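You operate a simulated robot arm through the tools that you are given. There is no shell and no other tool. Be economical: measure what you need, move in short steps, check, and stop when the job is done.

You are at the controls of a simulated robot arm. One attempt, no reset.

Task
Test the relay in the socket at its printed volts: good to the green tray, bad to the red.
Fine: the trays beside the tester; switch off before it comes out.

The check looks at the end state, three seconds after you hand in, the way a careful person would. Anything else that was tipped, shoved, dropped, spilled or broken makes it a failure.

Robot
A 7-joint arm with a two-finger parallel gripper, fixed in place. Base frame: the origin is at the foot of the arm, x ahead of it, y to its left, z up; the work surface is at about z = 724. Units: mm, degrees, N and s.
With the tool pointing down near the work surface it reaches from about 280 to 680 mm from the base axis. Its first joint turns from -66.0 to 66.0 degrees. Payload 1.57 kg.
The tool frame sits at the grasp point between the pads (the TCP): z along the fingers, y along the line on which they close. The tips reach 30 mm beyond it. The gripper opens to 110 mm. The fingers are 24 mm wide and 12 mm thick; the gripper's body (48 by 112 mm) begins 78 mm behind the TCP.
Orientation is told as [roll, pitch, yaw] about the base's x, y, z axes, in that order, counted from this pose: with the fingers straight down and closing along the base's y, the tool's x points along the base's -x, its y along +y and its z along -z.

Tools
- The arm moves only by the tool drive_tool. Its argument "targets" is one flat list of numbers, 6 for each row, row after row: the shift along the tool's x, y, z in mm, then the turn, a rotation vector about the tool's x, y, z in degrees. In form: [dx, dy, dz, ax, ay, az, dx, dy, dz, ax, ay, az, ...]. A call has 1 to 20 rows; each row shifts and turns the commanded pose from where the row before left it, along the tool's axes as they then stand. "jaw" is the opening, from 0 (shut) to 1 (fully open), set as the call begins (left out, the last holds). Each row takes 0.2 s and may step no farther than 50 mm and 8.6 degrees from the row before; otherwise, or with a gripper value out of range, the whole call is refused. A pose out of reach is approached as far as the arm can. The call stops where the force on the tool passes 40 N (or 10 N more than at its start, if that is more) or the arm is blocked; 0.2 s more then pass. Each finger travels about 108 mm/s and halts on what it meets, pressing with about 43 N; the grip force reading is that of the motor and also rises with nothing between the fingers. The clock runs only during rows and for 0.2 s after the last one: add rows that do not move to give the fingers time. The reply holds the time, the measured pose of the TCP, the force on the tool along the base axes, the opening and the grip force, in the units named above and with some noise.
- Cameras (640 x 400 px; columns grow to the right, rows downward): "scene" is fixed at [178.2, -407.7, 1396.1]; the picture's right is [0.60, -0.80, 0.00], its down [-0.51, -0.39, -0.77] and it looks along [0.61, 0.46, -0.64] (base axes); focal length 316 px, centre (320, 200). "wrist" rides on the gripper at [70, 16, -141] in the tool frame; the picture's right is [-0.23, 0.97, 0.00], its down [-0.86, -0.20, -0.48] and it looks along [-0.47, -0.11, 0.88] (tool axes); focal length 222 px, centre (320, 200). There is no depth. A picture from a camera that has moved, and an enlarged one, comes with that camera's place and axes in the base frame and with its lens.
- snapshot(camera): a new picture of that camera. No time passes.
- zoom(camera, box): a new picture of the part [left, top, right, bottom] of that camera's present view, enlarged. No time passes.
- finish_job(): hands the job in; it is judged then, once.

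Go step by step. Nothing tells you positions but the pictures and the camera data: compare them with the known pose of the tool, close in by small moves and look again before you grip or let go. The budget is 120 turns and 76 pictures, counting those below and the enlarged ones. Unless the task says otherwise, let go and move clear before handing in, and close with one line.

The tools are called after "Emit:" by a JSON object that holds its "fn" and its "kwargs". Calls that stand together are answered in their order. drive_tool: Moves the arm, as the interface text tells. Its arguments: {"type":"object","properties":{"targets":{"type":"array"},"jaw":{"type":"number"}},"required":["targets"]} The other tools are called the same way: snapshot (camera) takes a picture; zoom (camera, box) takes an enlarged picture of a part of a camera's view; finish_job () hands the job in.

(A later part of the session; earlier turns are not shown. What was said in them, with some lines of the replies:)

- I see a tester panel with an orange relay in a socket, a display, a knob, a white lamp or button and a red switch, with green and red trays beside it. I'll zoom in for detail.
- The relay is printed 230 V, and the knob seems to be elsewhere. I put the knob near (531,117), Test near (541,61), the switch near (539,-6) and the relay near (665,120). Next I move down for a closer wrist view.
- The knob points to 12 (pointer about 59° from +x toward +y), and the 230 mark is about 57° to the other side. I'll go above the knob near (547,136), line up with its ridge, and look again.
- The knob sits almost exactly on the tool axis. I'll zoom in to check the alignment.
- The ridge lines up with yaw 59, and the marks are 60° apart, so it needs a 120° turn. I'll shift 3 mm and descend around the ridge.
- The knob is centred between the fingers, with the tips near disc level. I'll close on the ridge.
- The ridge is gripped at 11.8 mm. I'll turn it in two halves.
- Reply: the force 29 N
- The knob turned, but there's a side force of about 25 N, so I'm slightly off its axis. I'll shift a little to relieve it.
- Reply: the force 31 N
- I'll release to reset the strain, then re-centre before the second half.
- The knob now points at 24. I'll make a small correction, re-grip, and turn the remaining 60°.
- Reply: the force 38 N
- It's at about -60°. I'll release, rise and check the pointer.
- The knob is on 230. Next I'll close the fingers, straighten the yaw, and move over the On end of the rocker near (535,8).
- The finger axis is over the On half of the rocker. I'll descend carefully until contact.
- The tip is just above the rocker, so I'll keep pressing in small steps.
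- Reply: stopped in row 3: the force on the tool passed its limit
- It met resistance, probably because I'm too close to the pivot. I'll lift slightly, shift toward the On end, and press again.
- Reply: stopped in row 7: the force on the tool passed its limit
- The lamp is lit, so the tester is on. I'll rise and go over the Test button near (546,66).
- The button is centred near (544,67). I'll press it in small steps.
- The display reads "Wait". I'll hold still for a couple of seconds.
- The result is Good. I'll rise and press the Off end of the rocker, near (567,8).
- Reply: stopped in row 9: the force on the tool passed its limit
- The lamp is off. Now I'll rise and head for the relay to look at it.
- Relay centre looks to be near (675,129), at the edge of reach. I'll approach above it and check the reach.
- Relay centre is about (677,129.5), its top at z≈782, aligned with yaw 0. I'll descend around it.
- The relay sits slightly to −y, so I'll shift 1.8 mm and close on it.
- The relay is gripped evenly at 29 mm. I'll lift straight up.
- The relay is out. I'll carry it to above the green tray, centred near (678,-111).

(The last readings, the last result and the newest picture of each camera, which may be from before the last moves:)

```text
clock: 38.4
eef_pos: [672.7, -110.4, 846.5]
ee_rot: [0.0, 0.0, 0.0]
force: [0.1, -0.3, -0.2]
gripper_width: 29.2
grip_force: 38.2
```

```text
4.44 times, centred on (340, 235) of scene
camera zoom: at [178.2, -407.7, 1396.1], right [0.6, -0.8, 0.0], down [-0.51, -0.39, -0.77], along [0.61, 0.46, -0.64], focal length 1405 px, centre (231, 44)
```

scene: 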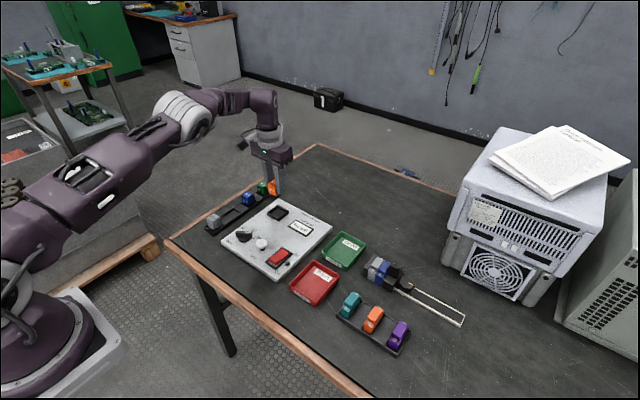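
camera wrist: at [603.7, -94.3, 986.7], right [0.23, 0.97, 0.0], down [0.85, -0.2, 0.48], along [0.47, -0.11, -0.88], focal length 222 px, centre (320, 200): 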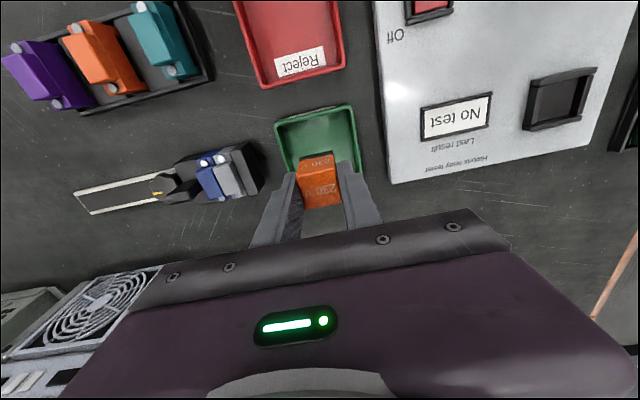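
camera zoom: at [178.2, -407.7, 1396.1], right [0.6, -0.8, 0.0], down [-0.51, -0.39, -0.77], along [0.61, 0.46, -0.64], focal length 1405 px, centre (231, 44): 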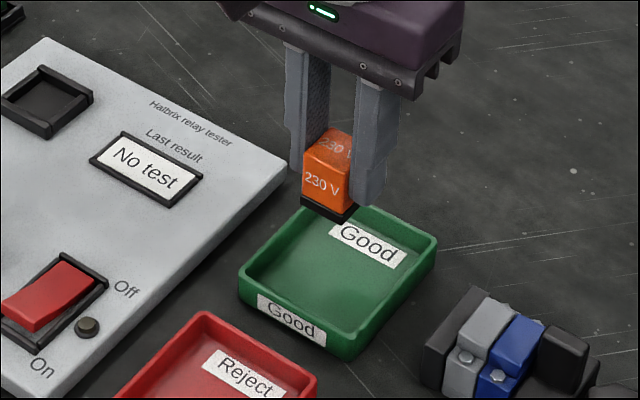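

The relay is over the tray. I'll lower it and feel for the tray floor.

Emit:
{"fn": "drive_tool", "kwargs": {"targets": [0, 0, 20, 0, 0, 0, 0, 0, 20, 0, 0, 0, 0, 0, 10, 0, 0, 0, 0, 0, 0, 0, 0, 0]}}

Emit:
{"fn": "zoom", "kwargs": {"camera": "scene", "box": [290, 190, 390, 280]}}

Emit:
{"fn": "zoom", "kwargs": {"camera": "wrist", "box": [220, 80, 420, 205]}}

```text
clock: 39.4
eef_pos: [670.5, -110.5, 795.8]
ee_rot: [-0.2, -0.1, 0.0]
force: [-0.9, 0.0, 0.0]
gripper_width: 29.0
grip_force: 38.9
```

```text
4.44 times, centred on (340, 235) of scene
camera zoom: at [178.2, -407.7, 1396.1], right [0.6, -0.8, 0.0], down [-0.51, -0.39, -0.77], along [0.61, 0.46, -0.64], focal length 1405 px, centre (231, 44)
```

zoom: 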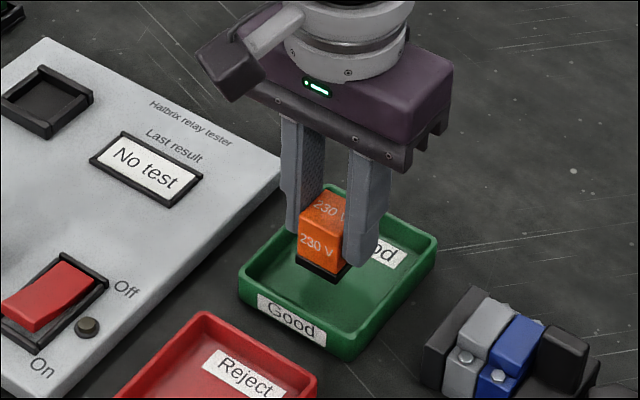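

```text
3.20 times, centred on (320, 142) of wrist
camera zoom: at [601.8, -94.0, 936.9], right [0.23, 0.97, 0.0], down [0.85, -0.2, 0.48], along [0.47, -0.11, -0.88], focal length 711 px, centre (320, 384)
```

zoom: 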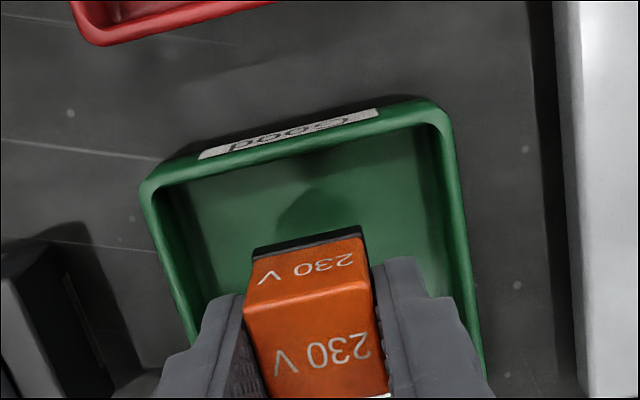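

The relay is centred in the tray, so I'll lower it to contact.

Emit:
{"fn": "drive_tool", "kwargs": {"targets": [0, 0, 5, 0, 0, 0, 0, 0, 2, 0, 0, 0, 0, 0, 2, 0, 0, 0, 0, 0, 1.5, 0, 0, 0, 0, 0, 1.5, 0, 0, 0, 0, 0, 0, 0, 0, 0]}}

Emit:
{"fn": "zoom", "kwargs": {"camera": "scene", "box": [310, 220, 370, 270]}}

```text
clock: 40.8
eef_pos: [671.3, -110.7, 783.7]
ee_rot: [0.0, 0.0, -0.1]
force: [-0.3, 0.1, -0.7]
gripper_width: 28.7
grip_force: 38.8
```

```text
8.00 times, centred on (340, 245) of scene
camera zoom: at [178.2, -407.7, 1396.1], right [0.6, -0.8, 0.0], down [-0.51, -0.39, -0.77], along [0.61, 0.46, -0.64], focal length 2530 px, centre (160, -160)
```

zoom: 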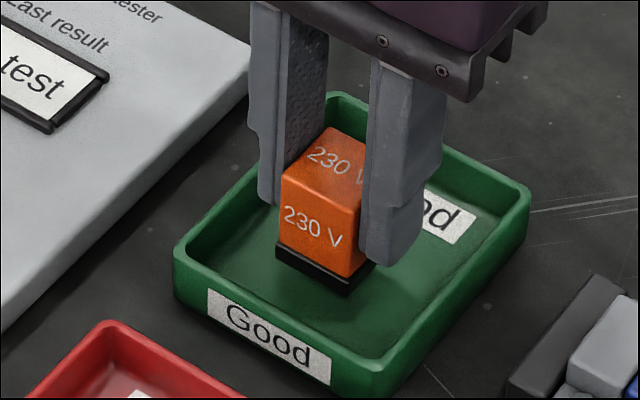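

Emit:
{"fn": "drive_tool", "kwargs": {"targets": [0, 0, 1.5, 0, 0, 0, 0, 0, 1.5, 0, 0, 0, 0, 0, 1.5, 0, 0, 0, 0, 0, 1.5, 0, 0, 0, 0, 0, 0, 0, 0, 0]}}

Emit:
{"fn": "zoom", "kwargs": {"camera": "scene", "box": [310, 220, 370, 270]}}

```text
clock: 42.0
eef_pos: [669.2, -110.9, 778.3]
ee_rot: [0.0, 0.1, 0.0]
force: [0.2, -0.7, -0.7]
gripper_width: 29.1
grip_force: 38.8
```

```text
8.00 times, centred on (340, 245) of scene
camera zoom: at [178.2, -407.7, 1396.1], right [0.6, -0.8, 0.0], down [-0.51, -0.39, -0.77], along [0.61, 0.46, -0.64], focal length 2530 px, centre (160, -160)
```

zoom: 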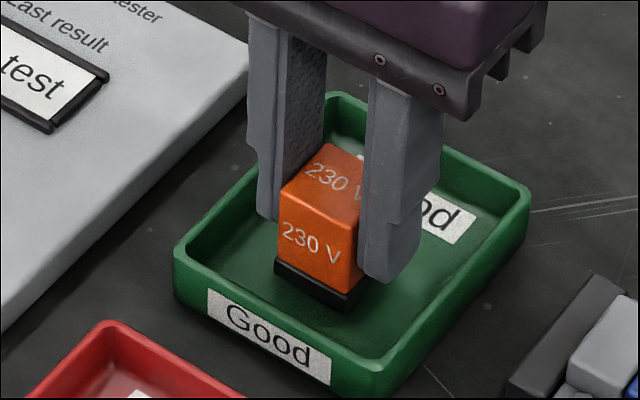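

Still no contact, so I'll continue in fine steps.

Emit:
{"fn": "drive_tool", "kwargs": {"targets": [0, 0, 1, 0, 0, 0, 0, 0, 1, 0, 0, 0, 0, 0, 1, 0, 0, 0, 0, 0, 1, 0, 0, 0, 0, 0, 0, 0, 0, 0]}}

Emit:
{"fn": "drive_tool", "kwargs": {"targets": [0, 0, 1, 0, 0, 0, 0, 0, 1, 0, 0, 0, 0, 0, 0, 0, 0, 0]}}

Emit:
{"fn": "zoom", "kwargs": {"camera": "scene", "box": [310, 220, 370, 270]}}

```text
clock: 43.2
eef_pos: [670.0, -110.6, 774.0]
ee_rot: [0.0, 0.0, 0.0]
force: [0.6, -0.3, -1.6]
gripper_width: 28.9
grip_force: 38.7
```

```text
clock: 44.0
eef_pos: [669.7, -109.8, 771.6]
ee_rot: [0.0, 0.1, 0.0]
force: [0.4, -0.1, -0.8]
gripper_width: 29.0
grip_force: 39.1
```

```text
8.00 times, centred on (340, 245) of scene
camera zoom: at [178.2, -407.7, 1396.1], right [0.6, -0.8, 0.0], down [-0.51, -0.39, -0.77], along [0.61, 0.46, -0.64], focal length 2530 px, centre (160, -160)
```

zoom: 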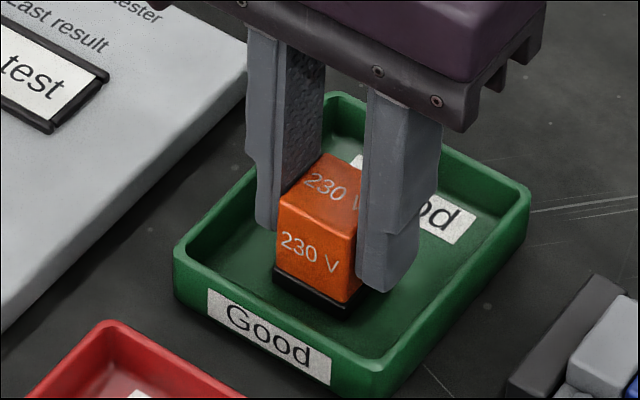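

Emit:
{"fn": "drive_tool", "kwargs": {"targets": [0, 0, 1, 0, 0, 0, 0, 0, 1, 0, 0, 0, 0, 0, 0, 0, 0, 0]}}

Emit:
{"fn": "drive_tool", "kwargs": {"targets": [0, 0, 1, 0, 0, 0, 0, 0, 1, 0, 0, 0, 0, 0, 0, 0, 0, 0]}}

Emit:
{"fn": "zoom", "kwargs": {"camera": "scene", "box": [310, 220, 370, 270]}}

```text
clock: 44.8
eef_pos: [671.3, -110.1, 769.4]
ee_rot: [-0.1, 0.0, 0.1]
force: [-0.6, -0.3, 4.7]
gripper_width: 28.9
grip_force: 38.8
```

```text
clock: 45.6
eef_pos: [670.5, -111.1, 768.1]
ee_rot: [-0.1, -0.2, 0.1]
force: [-0.6, 0.4, 18.3]
gripper_width: 28.6
grip_force: 39.4
```

```text
8.00 times, centred on (340, 245) of scene
camera zoom: at [177.8, -407.6, 1396.2], right [0.6, -0.8, 0.0], down [-0.51, -0.39, -0.77], along [0.61, 0.46, -0.64], focal length 2530 px, centre (160, -160)
```

zoom: 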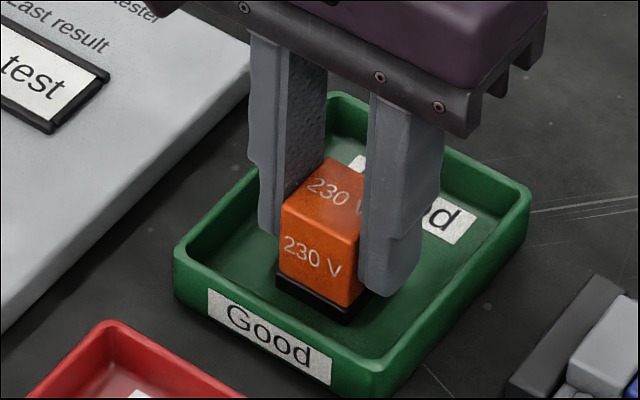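

The relay is on the tray floor. I'll ease off, open slightly and lift away.

Emit:
{"fn": "drive_tool", "kwargs": {"targets": [0, 0, -1.5, 0, 0, 0, 0, 0, 0, 0, 0, 0]}}

Emit:
{"fn": "drive_tool", "kwargs": {"targets": [0, 0, 0, 0, 0, 0, 0, 0, 0, 0, 0, 0], "jaw": 0.34}}

Emit:
{"fn": "zoom", "kwargs": {"camera": "scene", "box": [310, 220, 370, 270]}}

```text
clock: 46.2
eef_pos: [670.0, -111.1, 768.8]
ee_rot: [0.0, 0.0, 0.0]
force: [2.6, -1.1, 7.8]
gripper_width: 28.8
grip_force: 38.9
```

```text
clock: 46.8
eef_pos: [669.6, -111.6, 769.7]
ee_rot: [-0.1, 0.0, 0.0]
force: [0.2, 0.7, -0.3]
gripper_width: 37.3
grip_force: 0.1
```

```text
8.00 times, centred on (340, 245) of scene
camera zoom: at [178.2, -407.7, 1396.1], right [0.6, -0.8, 0.0], down [-0.51, -0.39, -0.77], along [0.61, 0.46, -0.64], focal length 2530 px, centre (160, -160)
```

zoom: 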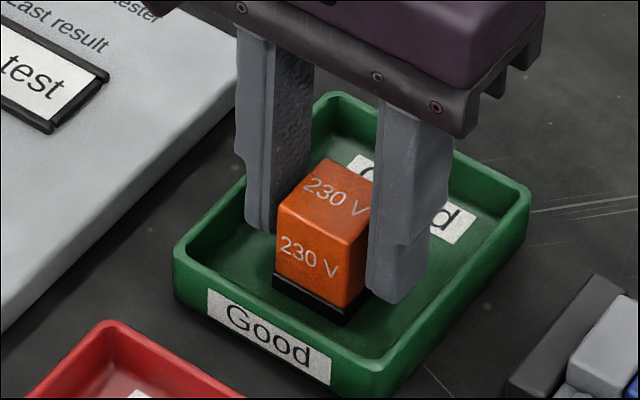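

Emit:
{"fn": "drive_tool", "kwargs": {"targets": [0, 0, -10, 0, 0, 0, 0, 0, -20, 0, 0, 0, 0, 0, -40, 0, 0, 0, 10, 0, -40, 0, 0, 0, 40, 0, -20, 0, 0, 0, 40, 20, 0, 0, 0, 0, 0, 0, 0, 0, 0, 0]}}

Emit:
{"fn": "snapshot", "kwargs": {"camera": "scene"}}

Emit:
{"fn": "zoom", "kwargs": {"camera": "scene", "box": [220, 190, 380, 310]}}

```text
clock: 48.4
eef_pos: [579.9, -89.4, 901.8]
ee_rot: [0.0, -0.1, -0.1]
force: [0.5, -0.4, -1.1]
gripper_width: 37.4
grip_force: 0.0
```

```text
25 pictures are left
```

scene: 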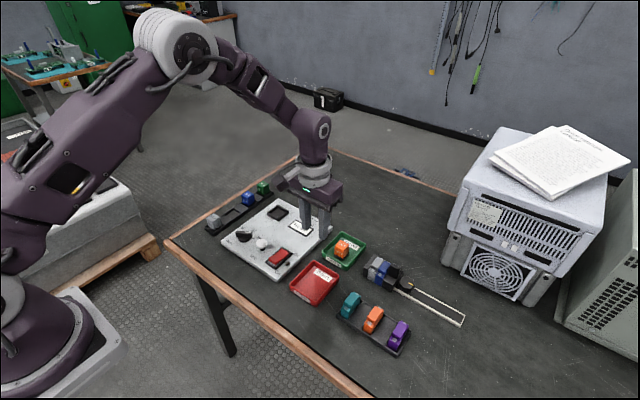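

```text
3.33 times, centred on (300, 250) of scene
camera zoom: at [178.2, -407.7, 1396.1], right [0.6, -0.8, 0.0], down [-0.51, -0.39, -0.77], along [0.61, 0.46, -0.64], focal length 1054 px, centre (387, 33)
```

zoom: 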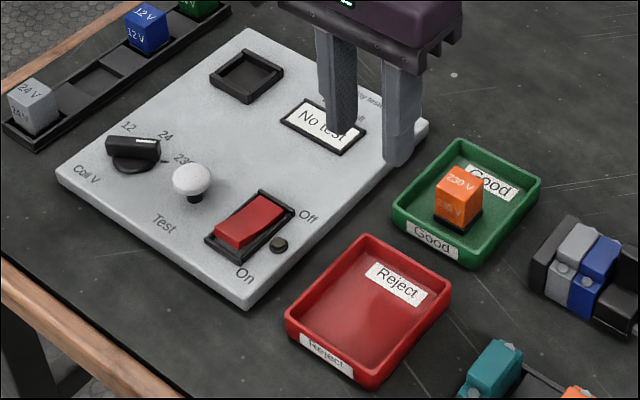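

The relay stands in the green tray, the tester is off with its lamp out, nothing else has been disturbed, and the arm is clear.

Emit:
{"fn": "finish_job", "kwargs": {}}

```text
The job is handed in.
```

The 230 V relay tested Good at 230 V, and it's now in the green tray; I switched the tester off before taking it out.
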